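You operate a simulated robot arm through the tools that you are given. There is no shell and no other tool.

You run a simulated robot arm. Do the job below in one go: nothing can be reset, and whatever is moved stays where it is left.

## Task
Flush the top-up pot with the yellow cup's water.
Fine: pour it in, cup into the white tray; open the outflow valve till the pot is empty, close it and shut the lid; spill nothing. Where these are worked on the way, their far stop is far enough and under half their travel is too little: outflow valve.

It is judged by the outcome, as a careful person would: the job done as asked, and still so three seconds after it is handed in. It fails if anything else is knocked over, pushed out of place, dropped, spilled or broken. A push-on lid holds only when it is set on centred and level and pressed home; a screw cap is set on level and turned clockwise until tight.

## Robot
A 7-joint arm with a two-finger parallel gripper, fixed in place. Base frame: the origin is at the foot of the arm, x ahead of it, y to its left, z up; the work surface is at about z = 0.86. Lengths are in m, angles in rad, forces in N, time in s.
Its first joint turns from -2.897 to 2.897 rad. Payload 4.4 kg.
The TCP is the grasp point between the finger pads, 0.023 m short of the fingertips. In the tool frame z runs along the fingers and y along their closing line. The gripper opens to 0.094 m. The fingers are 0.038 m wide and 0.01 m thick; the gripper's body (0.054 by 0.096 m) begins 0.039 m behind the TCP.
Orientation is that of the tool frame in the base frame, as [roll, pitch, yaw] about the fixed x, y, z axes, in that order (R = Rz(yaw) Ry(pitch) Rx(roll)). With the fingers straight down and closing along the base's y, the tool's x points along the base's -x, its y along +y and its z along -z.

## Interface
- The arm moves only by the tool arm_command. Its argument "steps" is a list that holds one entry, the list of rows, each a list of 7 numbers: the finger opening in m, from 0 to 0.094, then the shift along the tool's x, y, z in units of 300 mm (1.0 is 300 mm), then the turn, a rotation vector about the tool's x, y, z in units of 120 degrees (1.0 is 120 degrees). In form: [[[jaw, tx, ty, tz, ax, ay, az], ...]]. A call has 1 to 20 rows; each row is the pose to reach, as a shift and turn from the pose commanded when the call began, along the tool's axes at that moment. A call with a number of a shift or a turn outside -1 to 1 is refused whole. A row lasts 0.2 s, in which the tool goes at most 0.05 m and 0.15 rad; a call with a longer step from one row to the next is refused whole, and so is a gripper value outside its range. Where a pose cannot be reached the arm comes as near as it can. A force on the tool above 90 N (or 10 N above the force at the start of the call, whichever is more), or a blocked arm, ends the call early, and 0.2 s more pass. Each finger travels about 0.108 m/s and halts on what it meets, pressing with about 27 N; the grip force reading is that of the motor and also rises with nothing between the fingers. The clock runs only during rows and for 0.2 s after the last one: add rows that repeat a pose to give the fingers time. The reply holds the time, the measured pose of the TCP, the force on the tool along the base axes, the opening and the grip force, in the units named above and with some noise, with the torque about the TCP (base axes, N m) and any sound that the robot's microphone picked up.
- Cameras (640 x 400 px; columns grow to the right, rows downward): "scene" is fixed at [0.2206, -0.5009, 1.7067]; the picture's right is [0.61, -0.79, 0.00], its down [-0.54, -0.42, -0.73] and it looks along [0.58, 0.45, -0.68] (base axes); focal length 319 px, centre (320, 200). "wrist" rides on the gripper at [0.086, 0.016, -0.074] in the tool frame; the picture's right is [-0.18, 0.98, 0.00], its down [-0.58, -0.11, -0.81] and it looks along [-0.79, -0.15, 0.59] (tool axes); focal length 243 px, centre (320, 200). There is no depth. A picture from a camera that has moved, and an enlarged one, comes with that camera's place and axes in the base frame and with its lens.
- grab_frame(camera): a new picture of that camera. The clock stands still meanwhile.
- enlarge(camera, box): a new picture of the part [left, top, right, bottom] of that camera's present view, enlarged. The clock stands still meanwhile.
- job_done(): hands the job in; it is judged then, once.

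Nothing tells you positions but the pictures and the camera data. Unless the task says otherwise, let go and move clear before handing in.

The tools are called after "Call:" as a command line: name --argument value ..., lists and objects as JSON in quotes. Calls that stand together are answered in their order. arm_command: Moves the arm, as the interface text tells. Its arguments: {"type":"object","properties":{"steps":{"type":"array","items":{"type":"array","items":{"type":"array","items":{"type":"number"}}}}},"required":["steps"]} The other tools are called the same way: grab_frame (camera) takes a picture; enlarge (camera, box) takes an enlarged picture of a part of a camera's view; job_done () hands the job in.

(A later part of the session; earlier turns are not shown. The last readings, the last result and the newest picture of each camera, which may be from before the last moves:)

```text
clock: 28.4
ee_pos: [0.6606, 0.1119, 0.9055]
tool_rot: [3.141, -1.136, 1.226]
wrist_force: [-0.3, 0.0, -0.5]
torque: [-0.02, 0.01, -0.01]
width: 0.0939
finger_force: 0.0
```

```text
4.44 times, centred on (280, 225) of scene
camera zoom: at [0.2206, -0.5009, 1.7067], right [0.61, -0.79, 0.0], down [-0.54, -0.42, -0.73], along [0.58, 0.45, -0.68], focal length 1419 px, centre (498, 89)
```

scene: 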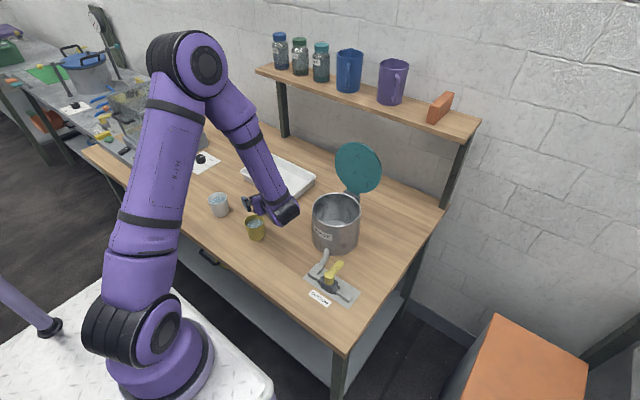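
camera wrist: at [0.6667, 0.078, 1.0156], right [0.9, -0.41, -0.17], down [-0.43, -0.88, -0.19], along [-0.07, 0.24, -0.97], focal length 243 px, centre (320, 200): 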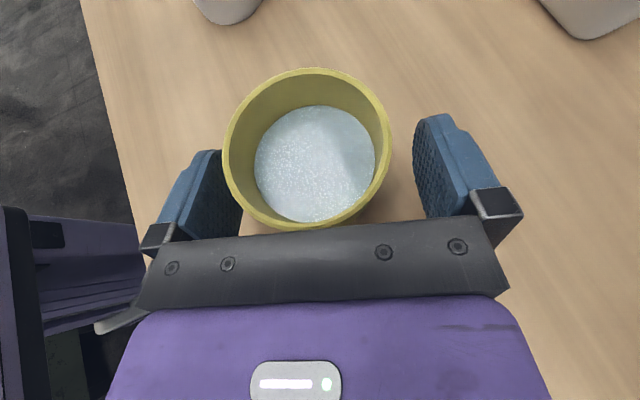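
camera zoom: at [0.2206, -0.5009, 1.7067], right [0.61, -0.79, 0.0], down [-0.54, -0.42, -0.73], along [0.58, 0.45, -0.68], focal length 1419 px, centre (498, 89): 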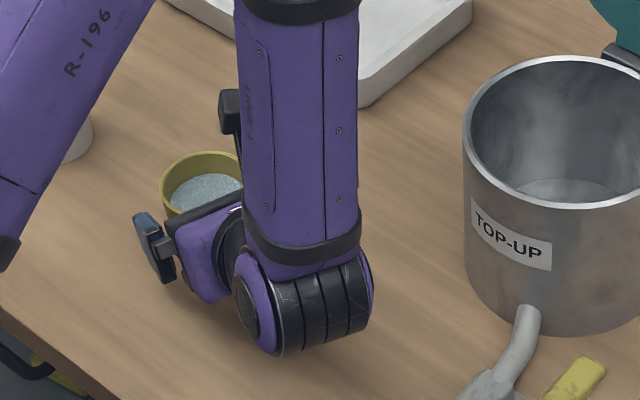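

The fingers straddle the cup with about 1 mm lateral error. I'll close gradually on it.

Call:
arm_command --steps '[[[0.08, 0, 0, 0, 0, 0, 0], [0.072, 0, 0, 0, 0, 0, 0], [0.068, 0, 0, 0, 0, 0, 0], [0.064, 0, 0, 0, 0, 0, 0], [0.06, 0, 0, 0, 0, 0, 0], [0.055, 0, 0, 0, 0, 0, 0], [0.04, 0, 0, 0, 0, 0, 0], [0.03, 0, 0, 0, 0, 0, 0]]]'

Call:
grab_frame --camera "wrist"

```text
clock: 30.2
ee_pos: [0.6619, 0.1123, 0.907]
tool_rot: [3.141, -1.135, 1.223]
wrist_force: [-0.1, -0.8, -0.4]
torque: [0.03, 0.05, -0.01]
width: 0.0699
finger_force: 26.7
```

```text
taken
camera wrist: at [0.6666, 0.0779, 1.0156], right [0.9, -0.41, -0.17], down [-0.43, -0.88, -0.19], along [-0.07, 0.24, -0.97], focal length 243 px, centre (320, 200)
```

wrist: 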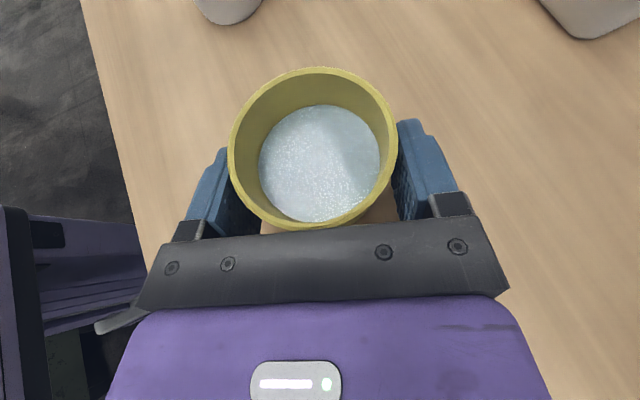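

The cup is firmly held (width 0.070, 27 N). I'll lift it straight up, slowly and smoothly.

Call:
arm_command --steps '[[[0.03, 0.013, 0, -0.006, 0, 0, 0], [0.03, 0.051, 0, -0.024, 0, 0, 0], [0.03, 0.108, 0, -0.05, 0, 0, 0], [0.03, 0.178, 0, -0.083, 0, 0, 0], [0.03, 0.254, 0, -0.118, 0, 0, 0], [0.03, 0.33, 0, -0.154, 0, 0, 0], [0.03, 0.406, 0, -0.189, 0, 0, 0], [0.03, 0.482, 0, -0.225, 0, 0, 0], [0.03, 0.552, 0, -0.258, 0, 0, 0], [0.03, 0.602, 0, -0.281, 0, 0, 0], [0.03, 0.628, 0, -0.293, 0, 0, 0], [0.03, 0.634, 0, -0.296, 0, 0, 0]]]'

Call:
grab_frame --camera "scene"

Call:
grab_frame --camera "wrist"

```text
clock: 32.8
ee_pos: [0.6597, 0.1108, 1.118]
tool_rot: [-3.142, -1.134, 1.223]
wrist_force: [0.1, 0.1, -1.9]
torque: [-0.02, 0.0, -0.01]
width: 0.0696
finger_force: 26.6
```

```text
taken
```

scene: 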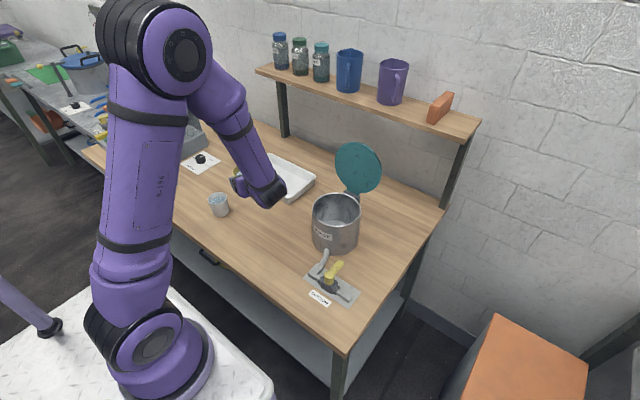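

```text
taken
camera wrist: at [0.6657, 0.0775, 1.2272], right [0.9, -0.41, -0.17], down [-0.43, -0.88, -0.19], along [-0.07, 0.24, -0.97], focal length 243 px, centre (320, 200)
```

wrist: 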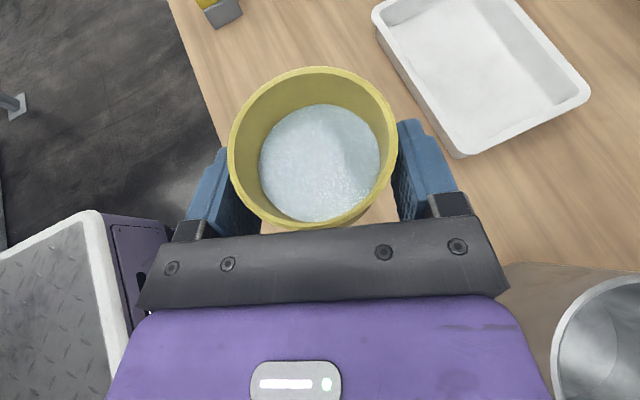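

The cup is up and level. I'll carry it smoothly at z≈1.12 to the right-front of the pot.

Call:
arm_command --steps '[[[0.03, -0.003, 0.007, -0.0065, 0, 0, 0], [0.03, -0.0104, 0.0259, -0.0228, 0, 0, 0], [0.03, -0.0237, 0.0591, -0.052, 0, 0, 0], [0.03, -0.0414, 0.1035, -0.091, 0, 0, 0], [0.03, -0.0622, 0.1552, -0.1365, 0, 0, 0], [0.03, -0.0844, 0.2106, -0.1853, 0, 0, 0], [0.03, -0.1066, 0.266, -0.234, 0, 0, 0], [0.03, -0.1302, 0.3252, -0.286, 0, 0, 0], [0.03, -0.1539, 0.3843, -0.338, 0, 0, 0], [0.03, -0.1776, 0.4434, -0.39, 0, 0, 0], [0.03, -0.2013, 0.5025, -0.442, 0, 0, 0], [0.03, -0.225, 0.5616, -0.494, 0, 0, 0], [0.03, -0.2472, 0.6171, -0.5428, 0, 0, 0], [0.03, -0.2664, 0.6651, -0.585, 0, 0, 0], [0.03, -0.2827, 0.7057, -0.6208, 0, 0, 0], [0.03, -0.2916, 0.7279, -0.6403, 0, 0, 0], [0.03, -0.296, 0.739, -0.65, 0, 0, 0]]]'

Call:
grab_frame --camera "scene"

Call:
grab_frame --camera "wrist"

```text
clock: 36.4
ee_pos: [0.7966, -0.1646, 1.1178]
tool_rot: [-3.141, -1.135, 1.224]
wrist_force: [0.7, -0.4, -0.4]
torque: [-0.01, 0.0, 0.03]
width: 0.0694
finger_force: 26.5
```

```text
taken
```

scene: 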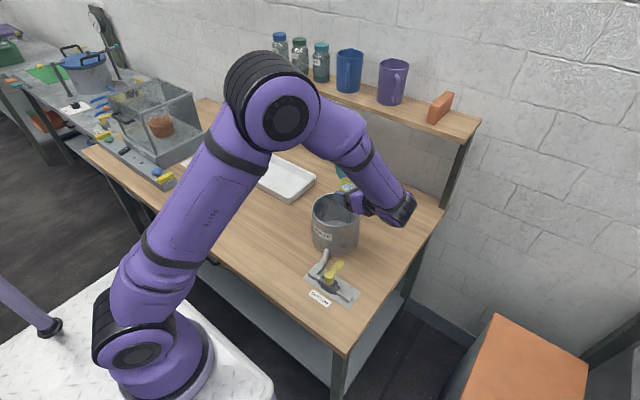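

```text
taken
camera wrist: at [0.8023, -0.1988, 1.2275], right [0.9, -0.41, -0.17], down [-0.43, -0.88, -0.19], along [-0.07, 0.24, -0.97], focal length 243 px, centre (320, 200)
```

wrist: 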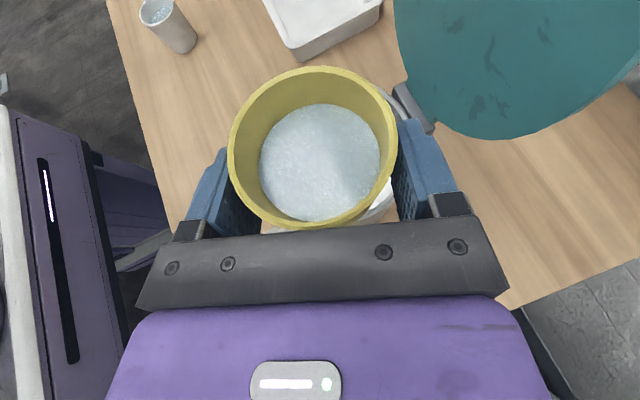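

The cup hovers above the pot with its front lip about 3 cm short of the pot's centre. I'll start tilting forward about the finger closing axis to 30° and look.

Call:
arm_command --steps '[[[0.03, -0.0179, 0, 0.001, 0, -0.0417, 0], [0.03, -0.0419, 0, 0.0048, 0, -0.0833, 0], [0.03, -0.0628, 0, 0.0072, 0, -0.125, 0], [0.03, -0.0694, 0, 0.0088, 0, -0.1667, 0], [0.03, -0.0697, 0, 0.0082, 0, -0.2, 0], [0.03, -0.0698, 0, 0.0079, 0, -0.225, 0]]]'

Call:
grab_frame --camera "wrist"

Call:
enlarge --camera "scene" --box '[290, 150, 430, 260]'

```text
clock: 37.8
ee_pos: [0.7963, -0.1718, 1.0995]
tool_rot: [3.14, -0.664, 1.225]
wrist_force: [-0.6, 0.6, 0.3]
torque: [0.01, 0.0, 0.03]
width: 0.0696
finger_force: 26.9
```

```text
taken
camera wrist: at [0.8182, -0.1556, 1.2108], right [0.87, -0.47, -0.11], down [-0.43, -0.86, 0.28], along [-0.23, -0.19, -0.95], focal length 243 px, centre (320, 200)
```

wrist: 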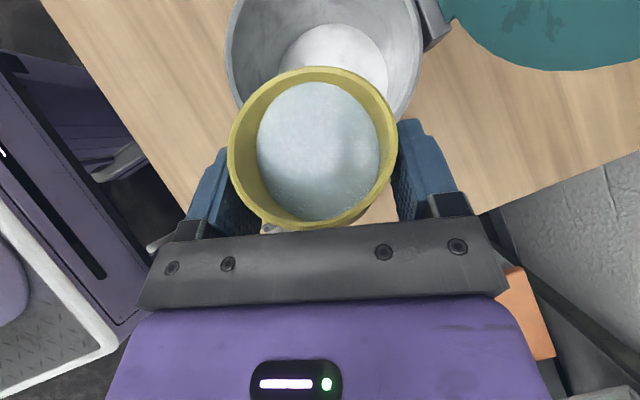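

```text
3.64 times, centred on (360, 205) of scene
camera zoom: at [0.2206, -0.5009, 1.7067], right [0.61, -0.79, 0.0], down [-0.54, -0.42, -0.73], along [0.58, 0.45, -0.68], focal length 1161 px, centre (174, 182)
```

zoom: 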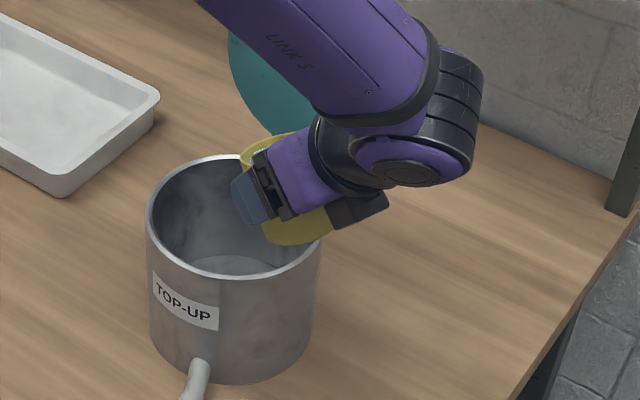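

At 27° the water is just about at the lip, which is over the pot opening. I'll continue slowly, about 15°/s, to 45°.

Call:
arm_command --steps '[[[0.03, 0, 0, 0, 0, -0.025, 0], [0.03, 0.0011, 0, 0.0008, 0, -0.05, 0], [0.03, 0.0024, 0, 0.0018, 0, -0.075, 0], [0.03, 0.0037, 0, 0.0029, 0, -0.1, 0], [0.03, 0.005, 0, 0.0039, 0, -0.125, 0], [0.03, 0.0063, 0, 0.0049, 0, -0.15, 0]]]'

Call:
grab_frame --camera "wrist"

Call:
enlarge --camera "scene" --box '[290, 150, 430, 260]'

```text
clock: 39.2
ee_pos: [0.7957, -0.1687, 1.0992]
tool_rot: [3.14, -0.348, 1.223]
wrist_force: [0.4, -0.8, -1.4]
torque: [0.02, 0.0, 0.0]
width: 0.0693
finger_force: 27.6
```

```text
taken
camera wrist: at [0.83, -0.1207, 1.1982], right [0.87, -0.5, -0.06], down [-0.38, -0.74, 0.56], along [-0.32, -0.46, -0.83], focal length 243 px, centre (320, 200)
```

wrist: 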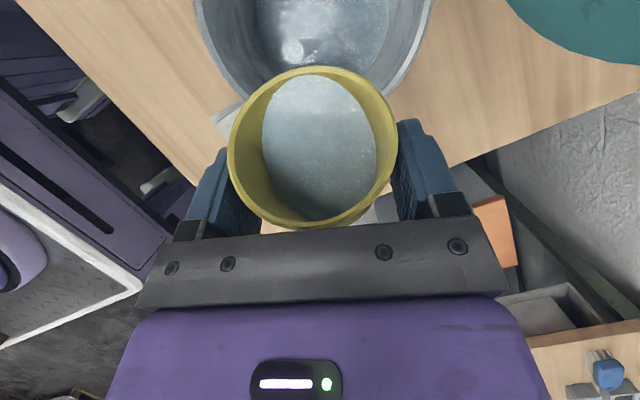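

```text
3.64 times, centred on (360, 205) of scene
camera zoom: at [0.2206, -0.5009, 1.7067], right [0.61, -0.79, 0.0], down [-0.54, -0.42, -0.73], along [0.58, 0.45, -0.68], focal length 1161 px, centre (174, 182)
```

zoom: 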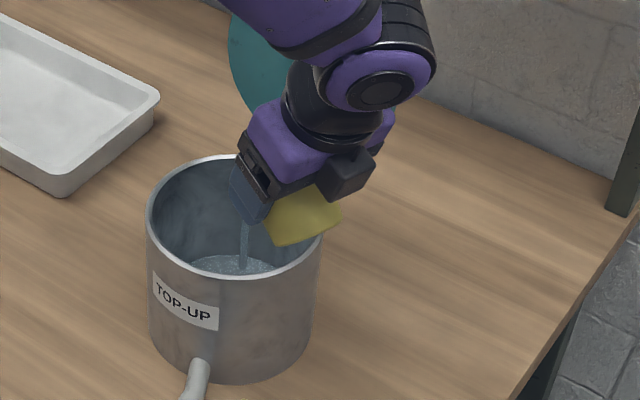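

A stream runs cleanly into the pot. I'll continue tilting at the same rate to 75°.

Call:
arm_command --steps '[[[0.03, 0.0034, 0, 0.0013, 0, -0.025, 0], [0.03, 0.0072, 0, 0.0026, 0, -0.05, 0], [0.03, 0.0103, 0, 0.0038, 0, -0.075, 0], [0.03, 0.0141, 0, 0.0051, 0, -0.1, 0], [0.03, 0.0175, 0, 0.0064, 0, -0.125, 0], [0.03, 0.0232, 0, 0.0084, 0, -0.15, 0], [0.03, 0.0285, 0, 0.0104, 0, -0.175, 0], [0.03, 0.0335, 0, 0.0122, 0, -0.2, 0], [0.03, 0.0385, 0, 0.014, 0, -0.225, 0], [0.03, 0.0435, 0, 0.0158, 0, -0.25, 0]]]'

Call:
grab_frame --camera "wrist"

Call:
enlarge --camera "scene" --box '[290, 150, 430, 260]'

```text
clock: 41.4
ee_pos: [0.8, -0.1557, 1.0986]
tool_rot: [-3.141, 0.176, 1.223]
wrist_force: [0.2, -0.4, -0.5]
torque: [0.04, 0.0, 0.01]
width: 0.0691
finger_force: 27.4
```

```text
taken
camera wrist: at [0.8486, -0.0687, 1.1563], right [0.86, -0.5, 0.03], down [-0.25, -0.37, 0.9], along [-0.44, -0.78, -0.44], focal length 243 px, centre (320, 200)
```

wrist: 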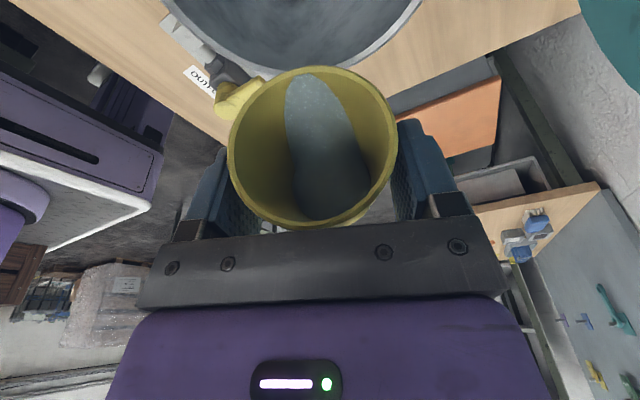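

```text
3.64 times, centred on (360, 205) of scene
camera zoom: at [0.2206, -0.5009, 1.7067], right [0.61, -0.79, 0.0], down [-0.54, -0.42, -0.73], along [0.58, 0.45, -0.68], focal length 1161 px, centre (174, 182)
```

zoom: 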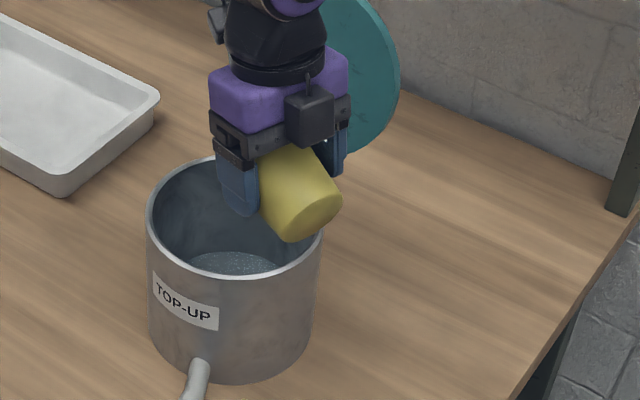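

Most of the water is in the pot and the stream is inside. I'll tilt on to 110° and hold to drain.

Call:
arm_command --steps '[[[0.03, 0.0148, 0, -0.0026, 0, -0.0417, 0], [0.03, 0.0312, 0, -0.0055, 0, -0.0833, 0], [0.03, 0.0473, 0, -0.0083, 0, -0.125, 0], [0.03, 0.0624, 0, -0.011, 0, -0.1667, 0], [0.03, 0.0778, 0, -0.0137, 0, -0.2083, 0], [0.03, 0.0932, 0, -0.0164, 0, -0.25, 0], [0.03, 0.1116, 0, -0.0197, 0, -0.2917, 0], [0.03, 0.1116, 0, -0.0197, 0, -0.2917, 0], [0.03, 0.1116, 0, -0.0197, 0, -0.2917, 0], [0.03, 0.1116, 0, -0.0197, 0, -0.2917, 0], [0.03, 0.1116, 0, -0.0197, 0, -0.2917, 0]]]'

Call:
grab_frame --camera "wrist"

Call:
enlarge --camera "scene" --box '[290, 150, 430, 260]'

```text
clock: 43.8
ee_pos: [0.8138, -0.1241, 1.0988]
tool_rot: [3.141, 0.787, 1.226]
wrist_force: [0.0, 0.1, 0.3]
torque: [-0.01, 0.01, 0.02]
width: 0.069
finger_force: 27.2
```

```text
taken
camera wrist: at [0.8669, -0.0213, 1.0895], right [0.88, -0.46, 0.13], down [-0.05, 0.19, 0.98], along [-0.47, -0.87, 0.14], focal length 243 px, centre (320, 200)
```

wrist: 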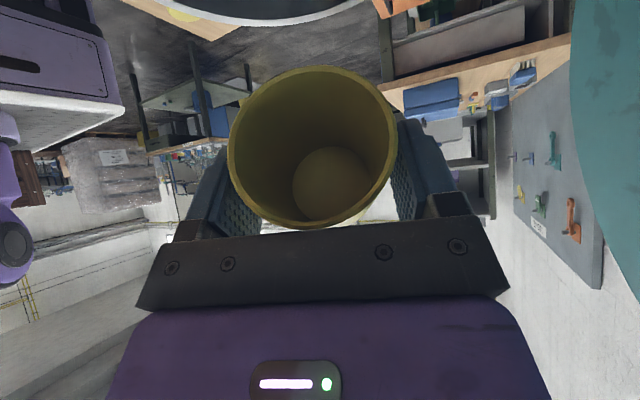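

```text
3.64 times, centred on (360, 205) of scene
camera zoom: at [0.2206, -0.5009, 1.7067], right [0.61, -0.79, 0.0], down [-0.54, -0.42, -0.73], along [0.58, 0.45, -0.68], focal length 1161 px, centre (174, 182)
```

zoom: 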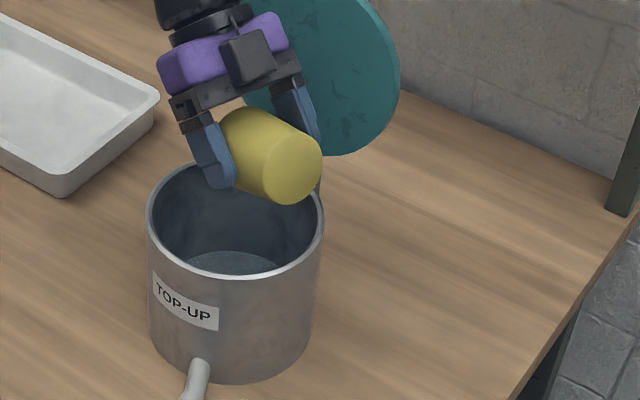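

The cup is empty and everything landed in the pot. I'll rotate the cup upright again over the pot.

Call:
arm_command --steps '[[[0.03, -0.0111, 0, 0.0044, 0, 0.0655, 0], [0.03, -0.0223, 0, 0.0088, 0, 0.131, 0], [0.03, -0.0334, 0, 0.0131, 0, 0.1964, 0], [0.03, -0.0445, 0, 0.0175, 0, 0.2619, 0], [0.03, -0.0557, 0, 0.0219, 0, 0.3274, 0], [0.03, -0.0668, 0, 0.0263, 0, 0.3929, 0], [0.03, -0.0779, 0, 0.0307, 0, 0.4583, 0], [0.03, -0.089, 0, 0.035, 0, 0.5238, 0], [0.03, -0.1002, 0, 0.0394, 0, 0.5893, 0], [0.03, -0.1113, 0, 0.0438, 0, 0.6548, 0], [0.03, -0.1224, 0, 0.0482, 0, 0.7202, 0], [0.03, -0.1336, 0, 0.0526, 0, 0.7857, 0], [0.03, -0.1447, 0, 0.0569, 0, 0.8512, 0], [0.03, -0.1558, 0, 0.0613, 0, 0.9167, 0], [0.03, -0.1558, 0, 0.0613, 0, 0.9167, 0]]]'

Call:
grab_frame --camera "wrist"

Call:
grab_frame --camera "scene"

```text
clock: 47.0
ee_pos: [0.7963, -0.1668, 1.1194]
tool_rot: [-3.141, -1.135, 1.223]
wrist_force: [-0.5, -0.5, -1.0]
torque: [0.02, -0.02, 0.02]
width: 0.0691
finger_force: 27.1
```

```text
taken
camera wrist: at [0.801, -0.2015, 1.2282], right [0.9, -0.41, -0.17], down [-0.43, -0.88, -0.19], along [-0.07, 0.24, -0.97], focal length 243 px, centre (320, 200)
```

wrist: 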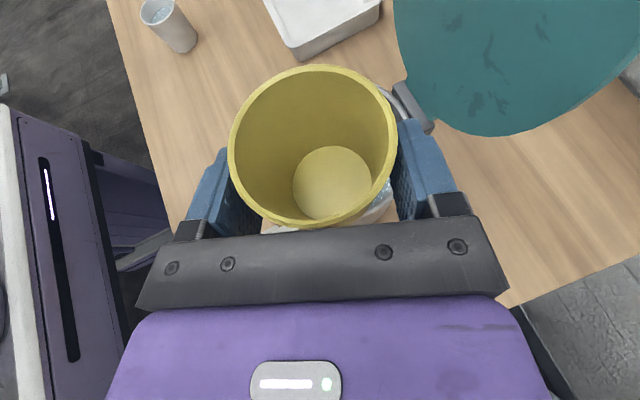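

```text
taken
```

scene: 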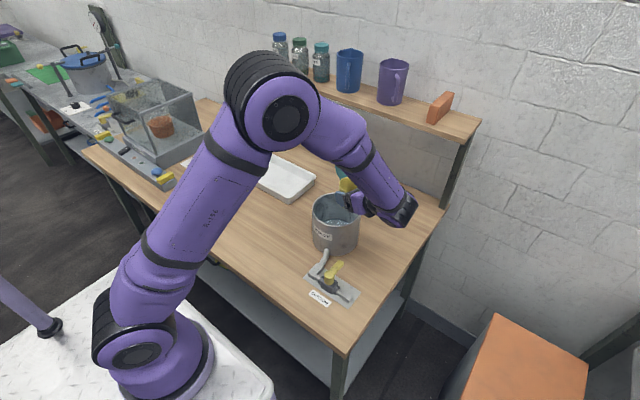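

The cup is upright and empty. I'll carry it left, clear of the lid, toward the tray (outer rim about x 0.835–1.01, y 0.125–0.40).

Call:
arm_command --steps '[[[0.03, 0.024, -0.02, 0.046, 0, 0, 0], [0.03, 0.071, -0.061, 0.138, 0, 0, 0], [0.03, 0.119, -0.101, 0.231, 0, 0, 0], [0.03, 0.167, -0.141, 0.323, 0, 0, 0], [0.03, 0.214, -0.182, 0.415, 0, 0, 0], [0.03, 0.262, -0.222, 0.507, 0, 0, 0], [0.03, 0.31, -0.263, 0.6, 0, 0, 0], [0.03, 0.357, -0.303, 0.692, 0, 0, 0], [0.03, 0.381, -0.323, 0.738, 0, 0, 0]]]'

Call:
arm_command --steps '[[[0.03, 0.02, 0.027, 0.07, 0, 0, 0], [0.03, 0.046, 0.064, 0.167, 0, 0, 0], [0.03, 0.072, 0.101, 0.263, 0, 0, 0], [0.03, 0.098, 0.138, 0.36, 0, 0, 0], [0.03, 0.125, 0.175, 0.456, 0, 0, 0], [0.03, 0.145, 0.203, 0.53, 0, 0, 0], [0.03, 0.157, 0.22, 0.573, 0, 0, 0], [0.03, 0.157, 0.22, 0.573, 0, 0, 0]]]'

Call:
grab_frame --camera "wrist"

Call:
grab_frame --camera "scene"

```text
clock: 49.0
ee_pos: [0.7888, 0.101, 1.1282]
tool_rot: [-3.141, -1.135, 1.222]
wrist_force: [0.4, 0.4, 0.0]
torque: [0.0, -0.01, -0.01]
width: 0.0693
finger_force: 27.0
```

```text
clock: 50.8
ee_pos: [0.9115, 0.2465, 1.1002]
tool_rot: [-3.14, -1.134, 1.221]
wrist_force: [0.4, 0.7, -1.3]
torque: [0.03, 0.0, 0.02]
width: 0.069
finger_force: 27.3
```

```text
taken
camera wrist: at [0.9162, 0.2125, 1.2094], right [0.9, -0.41, -0.17], down [-0.43, -0.88, -0.19], along [-0.07, 0.24, -0.97], focal length 243 px, centre (320, 200)
```

wrist: 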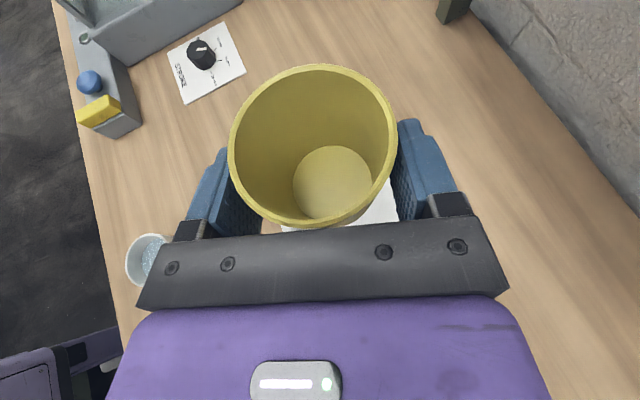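

```text
taken
```

scene: 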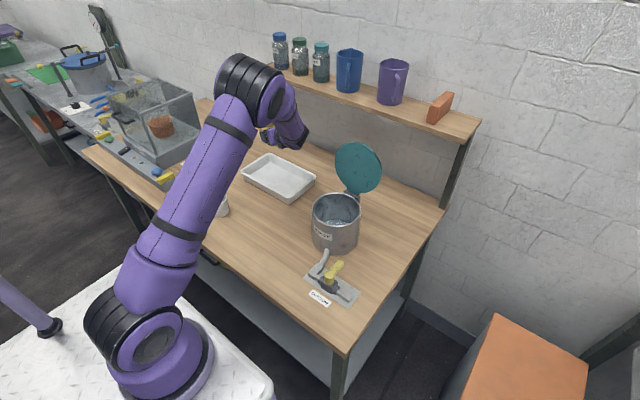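

The cup is centred over the tray. I'll lower it most of the way and check clearance to the pot.

Call:
arm_command --steps '[[[0.03, -0.04, 0, 0.019, 0, 0, 0], [0.03, -0.12, 0, 0.056, 0, 0, 0], [0.03, -0.21, 0, 0.098, 0, 0, 0], [0.03, -0.3, 0, 0.14, 0, 0, 0], [0.03, -0.38, 0, 0.177, 0, 0, 0], [0.03, -0.44, 0, 0.205, 0, 0, 0], [0.03, -0.468, 0, 0.218, 0, 0, 0], [0.03, -0.468, 0, 0.218, 0, 0, 0]]]'

Call:
enlarge --camera "scene" --box '[220, 110, 380, 240]'

Call:
grab_frame --camera "wrist"

```text
clock: 52.6
ee_pos: [0.9109, 0.2436, 0.9432]
tool_rot: [-3.141, -1.136, 1.224]
wrist_force: [0.8, -0.2, 0.1]
torque: [0.01, 0.0, -0.01]
width: 0.0691
finger_force: 27.2
```

```text
3.08 times, centred on (300, 175) of scene
camera zoom: at [0.2206, -0.5009, 1.7067], right [0.61, -0.79, 0.0], down [-0.54, -0.42, -0.73], along [0.58, 0.45, -0.68], focal length 983 px, centre (382, 277)
```

zoom: 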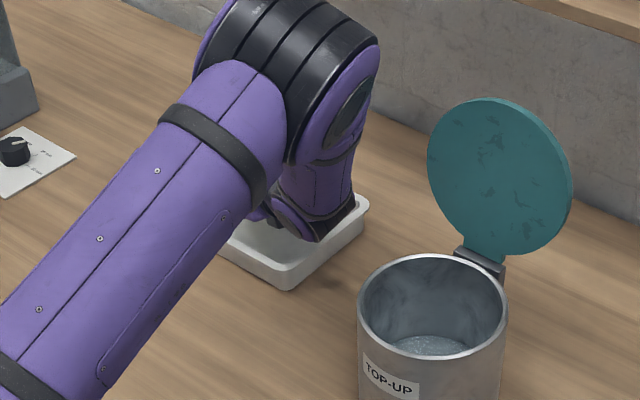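

```text
taken
camera wrist: at [0.9168, 0.2089, 1.052], right [0.9, -0.41, -0.17], down [-0.43, -0.88, -0.19], along [-0.07, 0.24, -0.97], focal length 243 px, centre (320, 200)
```

wrist: 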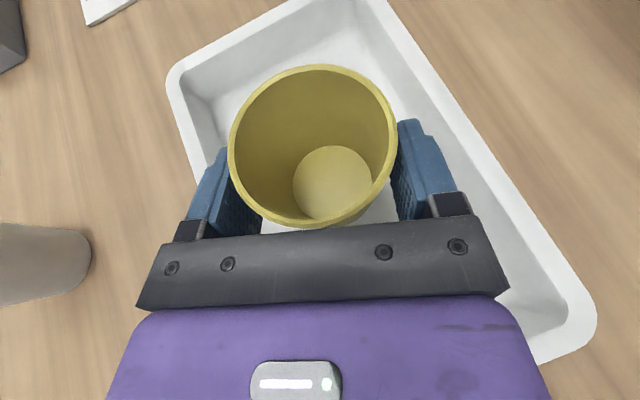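

The cup is over the tray floor with the wrist clear of the pot. I'll shift 12 mm in +x to centre it better and lower near the floor.

Call:
arm_command --steps '[[[0.03, -0.02, 0.019, 0.016, 0, 0, 0], [0.03, -0.05, 0.038, 0.037, 0, 0, 0], [0.03, -0.073, 0.038, 0.049, 0, 0, 0], [0.03, -0.073, 0.038, 0.049, 0, 0, 0]]]'

Call:
grab_frame --camera "wrist"

```text
clock: 53.6
ee_pos: [0.924, 0.2431, 0.9178]
tool_rot: [-3.14, -1.135, 1.224]
wrist_force: [-0.5, 0.8, -0.2]
torque: [-0.02, 0.01, -0.01]
width: 0.0692
finger_force: 26.9
```

```text
taken
camera wrist: at [0.9286, 0.2086, 1.0265], right [0.9, -0.41, -0.17], down [-0.43, -0.88, -0.19], along [-0.07, 0.24, -0.97], focal length 243 px, centre (320, 200)
```

wrist: 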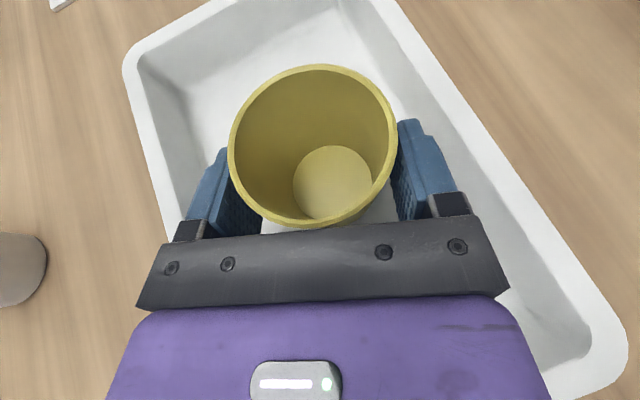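

Fingers and cup are inside the tray walls. I'll step down in 2–3 mm increments, watching for contact.

Call:
arm_command --steps '[[[0.03, -0.006, 0, 0.0028, 0, 0, 0], [0.03, -0.012, 0, 0.0056, 0, 0, 0], [0.03, -0.012, 0, 0.0056, 0, 0, 0]]]'

Call:
arm_command --steps '[[[0.03, -0.006, 0, 0.0028, 0, 0, 0], [0.03, -0.006, 0, 0.0028, 0, 0, 0]]]'

```text
clock: 54.4
ee_pos: [0.9229, 0.2435, 0.9147]
tool_rot: [-3.141, -1.135, 1.223]
wrist_force: [-0.2, -0.1, 0.4]
torque: [0.01, 0.01, 0.02]
width: 0.0692
finger_force: 27.3
```

```text
clock: 55.0
ee_pos: [0.9238, 0.2432, 0.9128]
tool_rot: [3.14, -1.133, 1.223]
wrist_force: [-0.2, -0.3, -0.5]
torque: [0.01, -0.04, 0.02]
width: 0.0691
finger_force: 27.2
```

No contact yet at z≈0.913. I'll continue in 2 mm steps.

Call:
arm_command --steps '[[[0.03, -0.006, 0, 0.0028, 0, 0, 0], [0.03, -0.006, 0, 0.0028, 0, 0, 0]]]'

Call:
arm_command --steps '[[[0.03, -0.006, 0, 0.0028, 0, 0, 0], [0.03, -0.006, 0, 0.0028, 0, 0, 0]]]'

```text
clock: 55.6
ee_pos: [0.9222, 0.2426, 0.9114]
tool_rot: [-3.141, -1.134, 1.224]
wrist_force: [-0.2, -0.8, 2.1]
torque: [0.02, 0.05, 0.02]
width: 0.069
finger_force: 27.2
```

```text
clock: 56.2
ee_pos: [0.9232, 0.2426, 0.91]
tool_rot: [3.137, -1.136, 1.226]
wrist_force: [2.7, -2.2, 14.0]
torque: [0.12, 0.11, 0.02]
width: 0.069
finger_force: 27.4
```

The cup touches the tray floor (14 N). I'll ease up 1 mm and open the fingers gradually.

Call:
arm_command --steps '[[[0.03, 0.004, 0, -0.0018, 0, 0, 0], [0.068, 0.004, 0, -0.0018, 0, 0, 0], [0.072, 0.004, 0, -0.0018, 0, 0, 0], [0.076, 0.004, 0, -0.0018, 0, 0, 0], [0.08, 0.004, 0, -0.0018, 0, 0, 0], [0.084, 0.004, 0, -0.0018, 0, 0, 0], [0.086, 0.004, 0, -0.0018, 0, 0, 0]]]'

Call:
grab_frame --camera "wrist"

```text
clock: 57.8
ee_pos: [0.9231, 0.2434, 0.91]
tool_rot: [-3.141, -1.135, 1.224]
wrist_force: [0.5, -0.1, 0.4]
torque: [0.01, 0.01, 0.0]
width: 0.086
finger_force: 0.1
```

```text
taken
camera wrist: at [0.9277, 0.2085, 1.019], right [0.9, -0.41, -0.17], down [-0.43, -0.88, -0.19], along [-0.07, 0.24, -0.97], focal length 243 px, centre (320, 200)
```

wrist: 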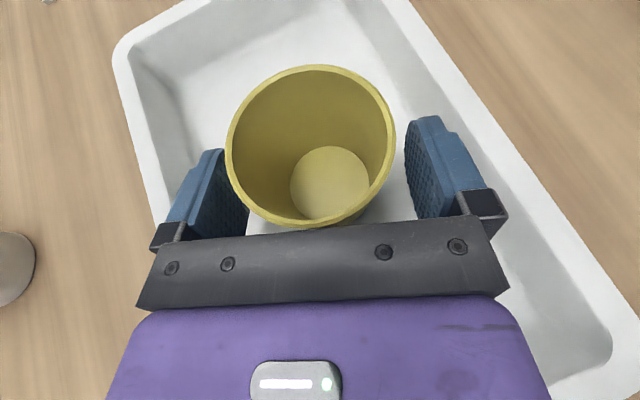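

The cup stands free in the tray. I'll rise straight up away from it.

Call:
arm_command --steps '[[[0.086, 0.0302, 0, -0.0141, 0, 0, 0], [0.086, 0.0906, 0, -0.0423, 0, 0, 0], [0.086, 0.181, 0, -0.0845, 0, 0, 0], [0.086, 0.302, 0, -0.141, 0, 0, 0], [0.086, 0.423, 0, -0.197, 0, 0, 0], [0.086, 0.544, 0, -0.254, 0, 0, 0], [0.086, 0.604, 0, -0.282, 0, 0, 0], [0.086, 0.604, 0, -0.282, 0, 0, 0]]]'

Call:
grab_frame --camera "wrist"

Call:
grab_frame --camera "scene"

```text
clock: 59.6
ee_pos: [0.9235, 0.2419, 1.1113]
tool_rot: [-3.139, -1.134, 1.223]
wrist_force: [0.4, 0.1, 0.1]
torque: [-0.01, 0.02, -0.01]
width: 0.0861
finger_force: 0.0
```

```text
taken
camera wrist: at [0.9282, 0.2082, 1.2196], right [0.9, -0.41, -0.17], down [-0.43, -0.88, -0.19], along [-0.07, 0.24, -0.97], focal length 243 px, centre (320, 200)
```

wrist: 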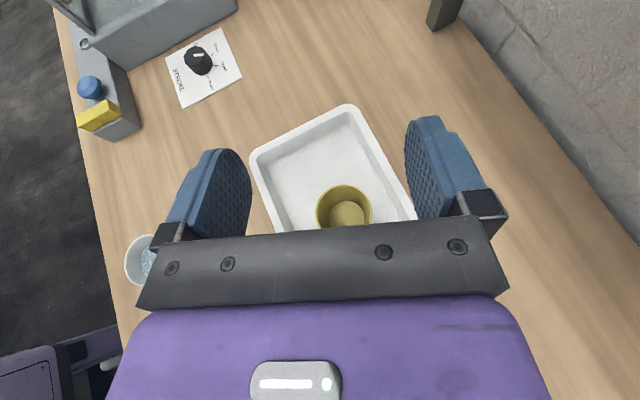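

```text
taken
```

scene: 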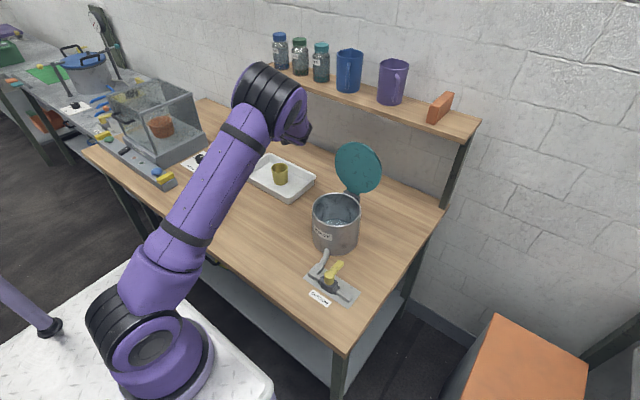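

The yellow cup stands in the tray. Next I'll bring the tool back to pointing straight down, move away from the tray, and head to the valve for a close look.

Call:
arm_command --steps '[[[0.086, 0.008, -0.059, -0.062, 0, -0.0542, 0], [0.086, 0.015, -0.117, -0.125, 0, -0.1083, 0], [0.086, 0.023, -0.176, -0.187, 0, -0.1625, 0], [0.086, 0.031, -0.235, -0.25, 0, -0.2167, 0], [0.086, 0.039, -0.294, -0.312, 0, -0.2708, 0], [0.086, 0.046, -0.352, -0.374, 0, -0.325, 0], [0.086, 0.054, -0.411, -0.437, 0, -0.3792, 0], [0.086, 0.062, -0.47, -0.5, 0, -0.4333, 0], [0.086, 0.069, -0.528, -0.562, 0, -0.4875, 0], [0.086, 0.077, -0.587, -0.624, 0, -0.5417, 0], [0.086, 0.077, -0.587, -0.624, 0, -0.5417, 0]]]'

Call:
grab_frame --camera "scene"

```text
clock: 62.0
ee_pos: [0.7031, 0.1517, 1.2113]
tool_rot: [-3.14, 0.001, 1.224]
wrist_force: [0.1, -0.1, 0.1]
torque: [0.04, 0.0, 0.02]
width: 0.0857
finger_force: 0.1
```

```text
taken
```

scene: 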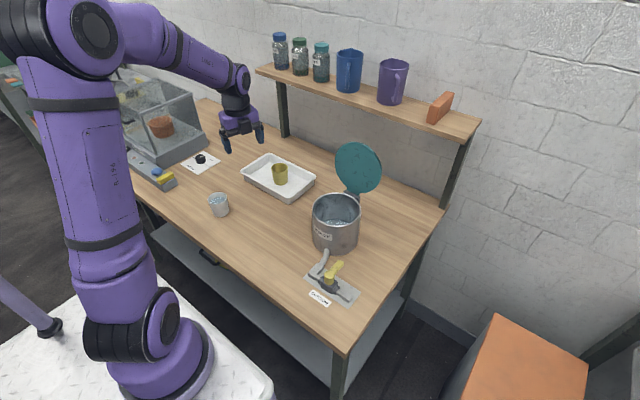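

The scene is intact with the cup in the tray and the lid open. I'll turn the gripper to its original yaw while moving in front of the valve.

Call:
arm_command --steps '[[[0.086, -0.0735, 0.008, 0.017, 0, 0, -0.0573], [0.086, -0.147, 0.015, 0.033, 0, 0, -0.1146], [0.086, -0.2205, 0.023, 0.05, 0, 0, -0.1719], [0.086, -0.294, 0.03, 0.067, 0, 0, -0.2292], [0.08, -0.3675, 0.038, 0.083, 0, 0, -0.2865], [0.07, -0.441, 0.046, 0.1, 0, 0, -0.3437], [0.06, -0.5145, 0.053, 0.117, 0, 0, -0.401], [0.05, -0.588, 0.061, 0.133, 0, 0, -0.4583], [0.05, -0.588, 0.061, 0.133, 0, 0, -0.4583]]]'

Call:
arm_command --steps '[[[0.05, -0.052, -0.057, 0.021, 0, 0, -0.0573], [0.05, -0.104, -0.113, 0.042, 0, 0, -0.1146], [0.05, -0.156, -0.17, 0.063, 0, 0, -0.1719], [0.05, -0.208, -0.227, 0.084, 0, 0, -0.2292], [0.05, -0.259, -0.283, 0.104, 0, 0, -0.2865], [0.05, -0.311, -0.34, 0.125, 0, 0, -0.3437], [0.05, -0.363, -0.396, 0.146, 0, 0, -0.401], [0.05, -0.415, -0.453, 0.167, 0, 0, -0.4583], [0.05, -0.415, -0.453, 0.167, 0, 0, -0.4583]]]'

Call:
grab_frame --camera "wrist"

Call:
grab_frame --camera "scene"

```text
clock: 64.0
ee_pos: [0.6607, -0.0211, 1.1711]
tool_rot: [3.141, 0.0, 2.185]
wrist_force: [0.0, 0.1, -0.1]
torque: [0.03, -0.02, 0.01]
width: 0.05
finger_force: 0.1
```

```text
clock: 66.0
ee_pos: [0.6206, -0.202, 1.119]
tool_rot: [-3.141, -0.001, -3.138]
wrist_force: [-0.4, -0.4, 0.3]
torque: [-0.01, 0.04, 0.01]
width: 0.05
finger_force: 0.0
```

```text
taken
camera wrist: at [0.5339, -0.1841, 1.1933], right [0.18, 0.98, 0.0], down [0.58, -0.11, 0.81], along [0.79, -0.15, -0.59], focal length 243 px, centre (320, 200)
```

wrist: 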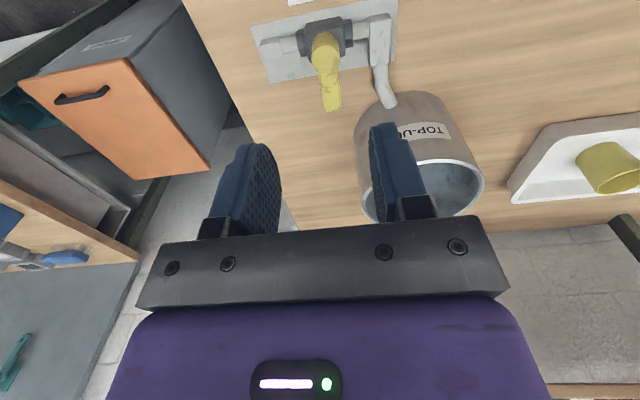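

```text
taken
```

scene: 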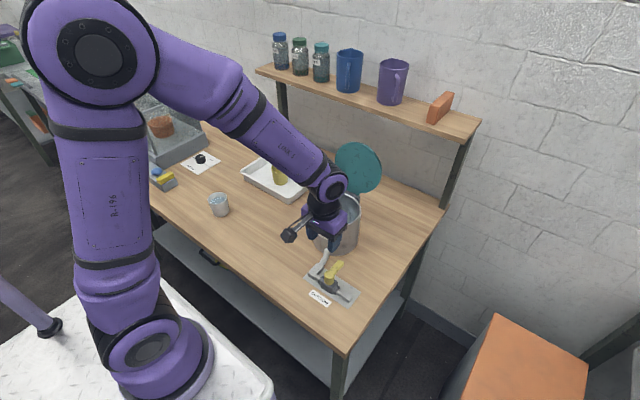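

The cup looks slanted in this wide view, so I'll check it and the valve closely.

Call:
enlarge --camera "scene" --box '[230, 130, 330, 210]'

Call:
enlarge --camera "wrist" --box '[240, 0, 420, 120]'

Call:
enlarge --camera "scene" --box '[295, 240, 365, 310]'

```text
5.00 times, centred on (280, 170) of scene
camera zoom: at [0.2206, -0.5009, 1.7067], right [0.61, -0.79, 0.0], down [-0.54, -0.42, -0.73], along [0.58, 0.45, -0.68], focal length 1597 px, centre (520, 350)
```

zoom: 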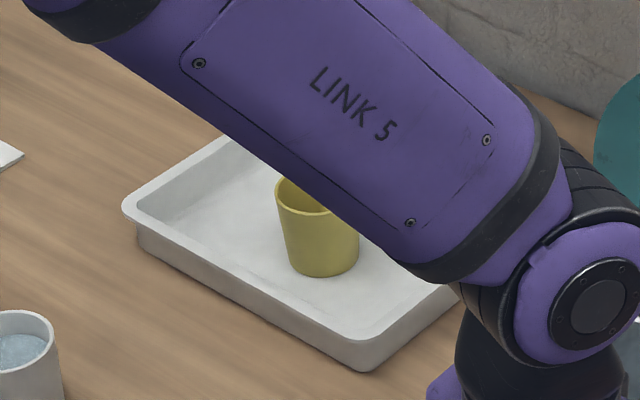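

```text
3.33 times, centred on (330, 60) of wrist
camera zoom: at [0.5339, -0.1841, 1.1933], right [0.18, 0.98, 0.0], down [0.58, -0.11, 0.81], along [0.79, -0.15, -0.59], focal length 809 px, centre (287, 667)
```

zoom: 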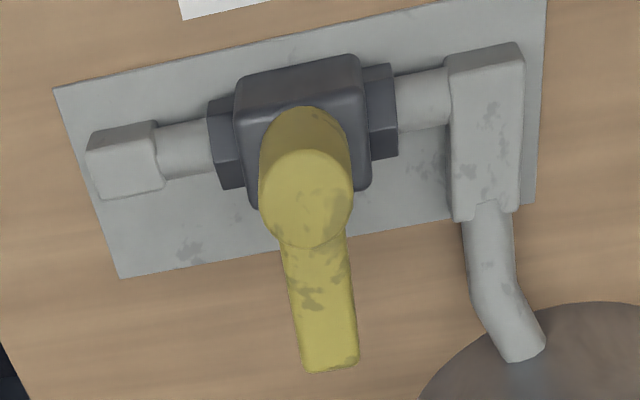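

```text
5.71 times, centred on (330, 275) of scene
camera zoom: at [0.2206, -0.5009, 1.7067], right [0.61, -0.79, 0.0], down [-0.54, -0.42, -0.73], along [0.58, 0.45, -0.68], focal length 1825 px, centre (263, -229)
```

zoom: 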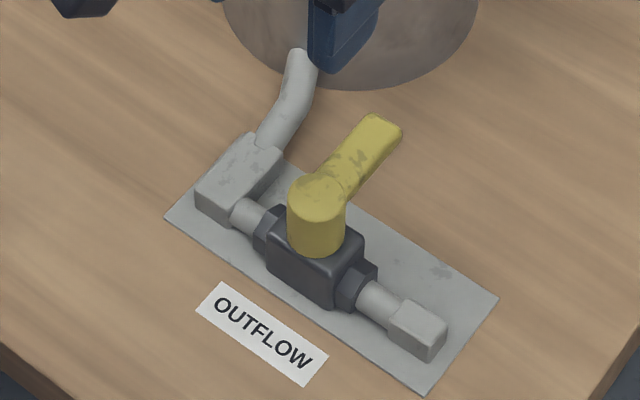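

The cup is upright in the tray. The lever is about 21 mm wide, from the pivot (0.652, -0.200) to the tip (0.716, -0.201), at z≈0.916. I'll hover over its outer part with the fingers open 36 mm.

Call:
arm_command --steps '[[[0.04, -0.087, 0.001, 0.13, 0, 0, 0], [0.036, -0.174, 0.003, 0.26, 0, 0, 0], [0.036, -0.261, 0.004, 0.397, 0, 0, 0], [0.036, -0.261, 0.004, 0.5, 0, 0, 0], [0.036, -0.261, 0.004, 0.5, 0, 0, 0]]]'

Call:
grab_frame --camera "wrist"

Call:
enlarge --camera "scene" --box '[295, 220, 365, 310]'

```text
clock: 67.2
ee_pos: [0.6986, -0.1976, 0.9688]
tool_rot: [-3.14, 0.0, -3.14]
wrist_force: [0.4, 0.0, -0.2]
torque: [-0.01, 0.03, 0.02]
width: 0.0359
finger_force: 0.0
```

```text
taken
camera wrist: at [0.6117, -0.181, 1.0429], right [0.18, 0.98, 0.0], down [0.58, -0.11, 0.81], along [0.79, -0.15, -0.59], focal length 243 px, centre (320, 200)
```

wrist: 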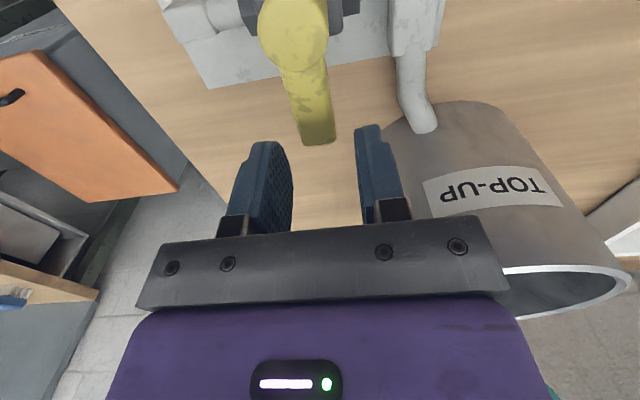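

```text
4.44 times, centred on (330, 265) of scene
camera zoom: at [0.2206, -0.5009, 1.7067], right [0.61, -0.79, 0.0], down [-0.54, -0.42, -0.73], along [0.58, 0.45, -0.68], focal length 1419 px, centre (276, -89)
```

zoom: 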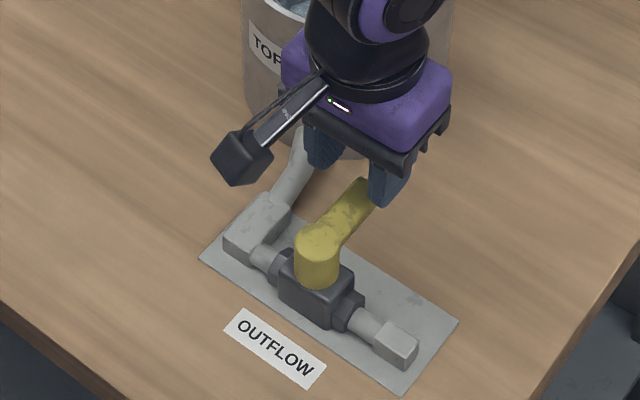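

The lever lies between the fingers. I'll descend so the tips reach just below the lever's underside.

Call:
arm_command --steps '[[[0.036, 0, -0.004, 0.05, 0, 0, 0], [0.036, 0, -0.005, 0.1, 0, 0, 0], [0.036, 0, -0.005, 0.147, 0, 0, 0], [0.036, 0, -0.005, 0.147, 0, 0, 0]]]'

Call:
grab_frame --camera "wrist"

Call:
enlarge --camera "scene" --box '[295, 220, 365, 310]'

```text
clock: 68.2
ee_pos: [0.6997, -0.2025, 0.9245]
tool_rot: [-3.141, 0.0, -3.14]
wrist_force: [1.0, 0.6, -0.5]
torque: [-0.01, -0.03, 0.01]
width: 0.0359
finger_force: 0.1
```

```text
taken
camera wrist: at [0.6135, -0.1852, 0.9987], right [0.18, 0.98, 0.0], down [0.58, -0.11, 0.81], along [0.79, -0.15, -0.59], focal length 243 px, centre (320, 200)
```

wrist: 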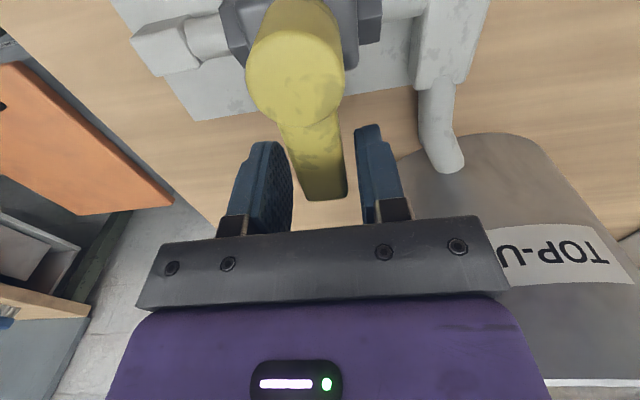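

```text
4.44 times, centred on (330, 265) of scene
camera zoom: at [0.2206, -0.5009, 1.7067], right [0.61, -0.79, 0.0], down [-0.54, -0.42, -0.73], along [0.58, 0.45, -0.68], focal length 1419 px, centre (276, -89)
```

zoom: 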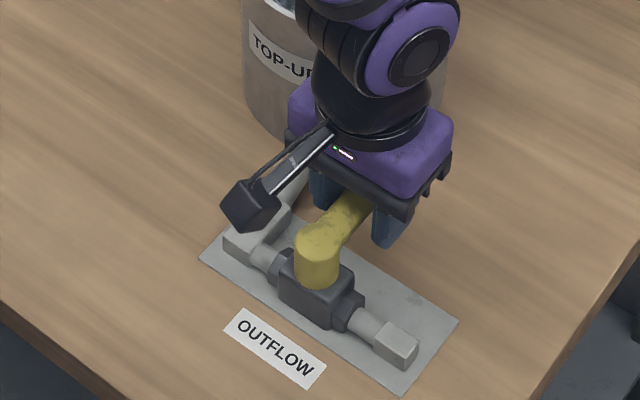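

The fingers straddle the lever. I'll narrow the gap and try a small counter-clockwise (+y) push of 7° to see if it gives.

Call:
arm_command --steps '[[[0.026, 0, 0, 0, 0, 0, 0], [0.026, 0, 0, 0, 0, 0, 0], [0.026, 0.0006, 0.0096, 0, 0, 0, -0.0292], [0.026, 0.0012, 0.0191, 0, 0, 0, -0.0583], [0.026, 0.0012, 0.0191, 0, 0, 0, -0.0583]]]'

Call:
grab_frame --camera "wrist"

```text
clock: 69.4
ee_pos: [0.6986, -0.1967, 0.9252]
tool_rot: [-3.141, 0.0, -3.017]
wrist_force: [-3.0, -13.0, -2.2]
torque: [0.0, 0.02, -0.22]
width: 0.0319
finger_force: 6.1
```

```text
taken
camera wrist: at [0.6113, -0.1901, 0.999], right [0.06, 1.0, 0.0], down [0.59, -0.04, 0.81], along [0.8, -0.05, -0.59], focal length 243 px, centre (320, 200)
```

wrist: 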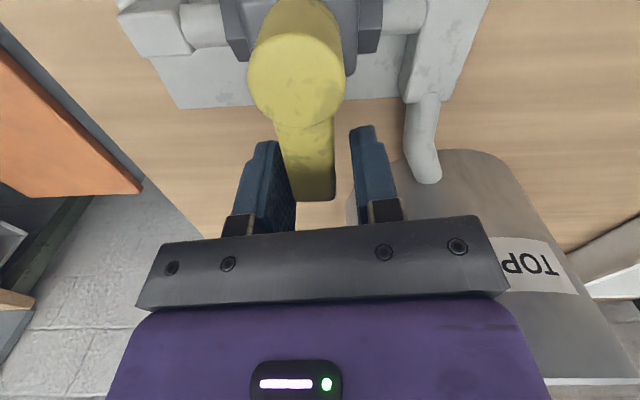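

The lever did not move with 13 N towards +y. I'll try the clockwise (-y) direction with a similar small push.

Call:
arm_command --steps '[[[0.03, -0.0006, -0.0096, 0, 0, 0, 0.0292], [0.03, -0.0012, -0.0191, 0, 0, 0, 0.0583], [0.03, -0.0006, -0.0287, 0, 0, 0, 0.0875], [0.03, -0.0, -0.0382, 0, 0, 0, 0.1167], [0.03, 0.0, -0.0382, 0, 0, 0, 0.1167]]]'

Call:
grab_frame --camera "wrist"

```text
clock: 70.6
ee_pos: [0.7007, -0.2058, 0.9248]
tool_rot: [3.141, -0.001, 3.021]
wrist_force: [0.1, -0.5, 0.1]
torque: [-0.02, 0.01, 0.01]
width: 0.0303
finger_force: 0.1
```

```text
taken
camera wrist: at [0.6164, -0.1781, 0.9981], right [0.3, 0.95, 0.0], down [0.56, -0.18, 0.81], along [0.77, -0.24, -0.59], focal length 243 px, centre (320, 200)
```

wrist: 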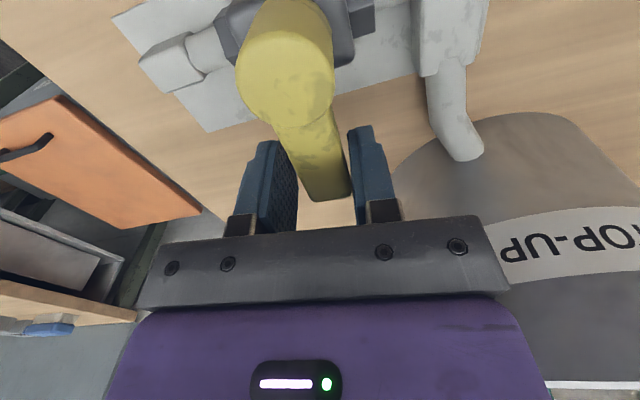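

No contact force yet on that side. I'll push another 7–13° clockwise and look.

Call:
arm_command --steps '[[[0.03, 0.0005, -0.0095, 0, 0, 0, 0.0292], [0.03, 0.001, -0.019, 0, 0, 0, 0.0583], [0.03, 0.001, -0.019, 0, 0, 0, 0.0583]]]'

Call:
grab_frame --camera "wrist"

```text
clock: 71.4
ee_pos: [0.6998, -0.212, 0.9253]
tool_rot: [-3.141, 0.0, 2.899]
wrist_force: [-0.8, 1.0, 0.2]
torque: [-0.04, -0.01, -0.01]
width: 0.03
finger_force: 0.2
```

```text
taken
camera wrist: at [0.6192, -0.174, 0.9999], right [0.42, 0.91, 0.0], down [0.54, -0.25, 0.81], along [0.73, -0.33, -0.59], focal length 243 px, centre (320, 200)
```

wrist: 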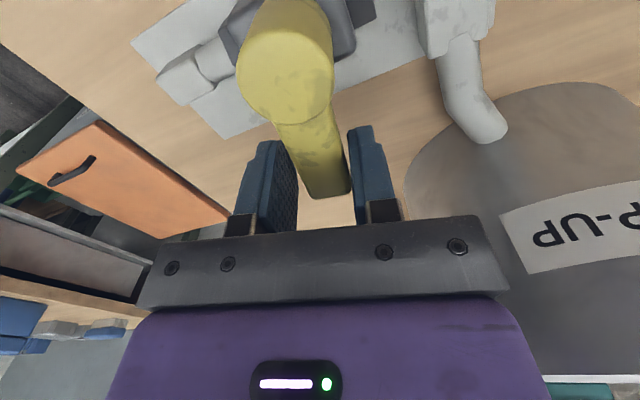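

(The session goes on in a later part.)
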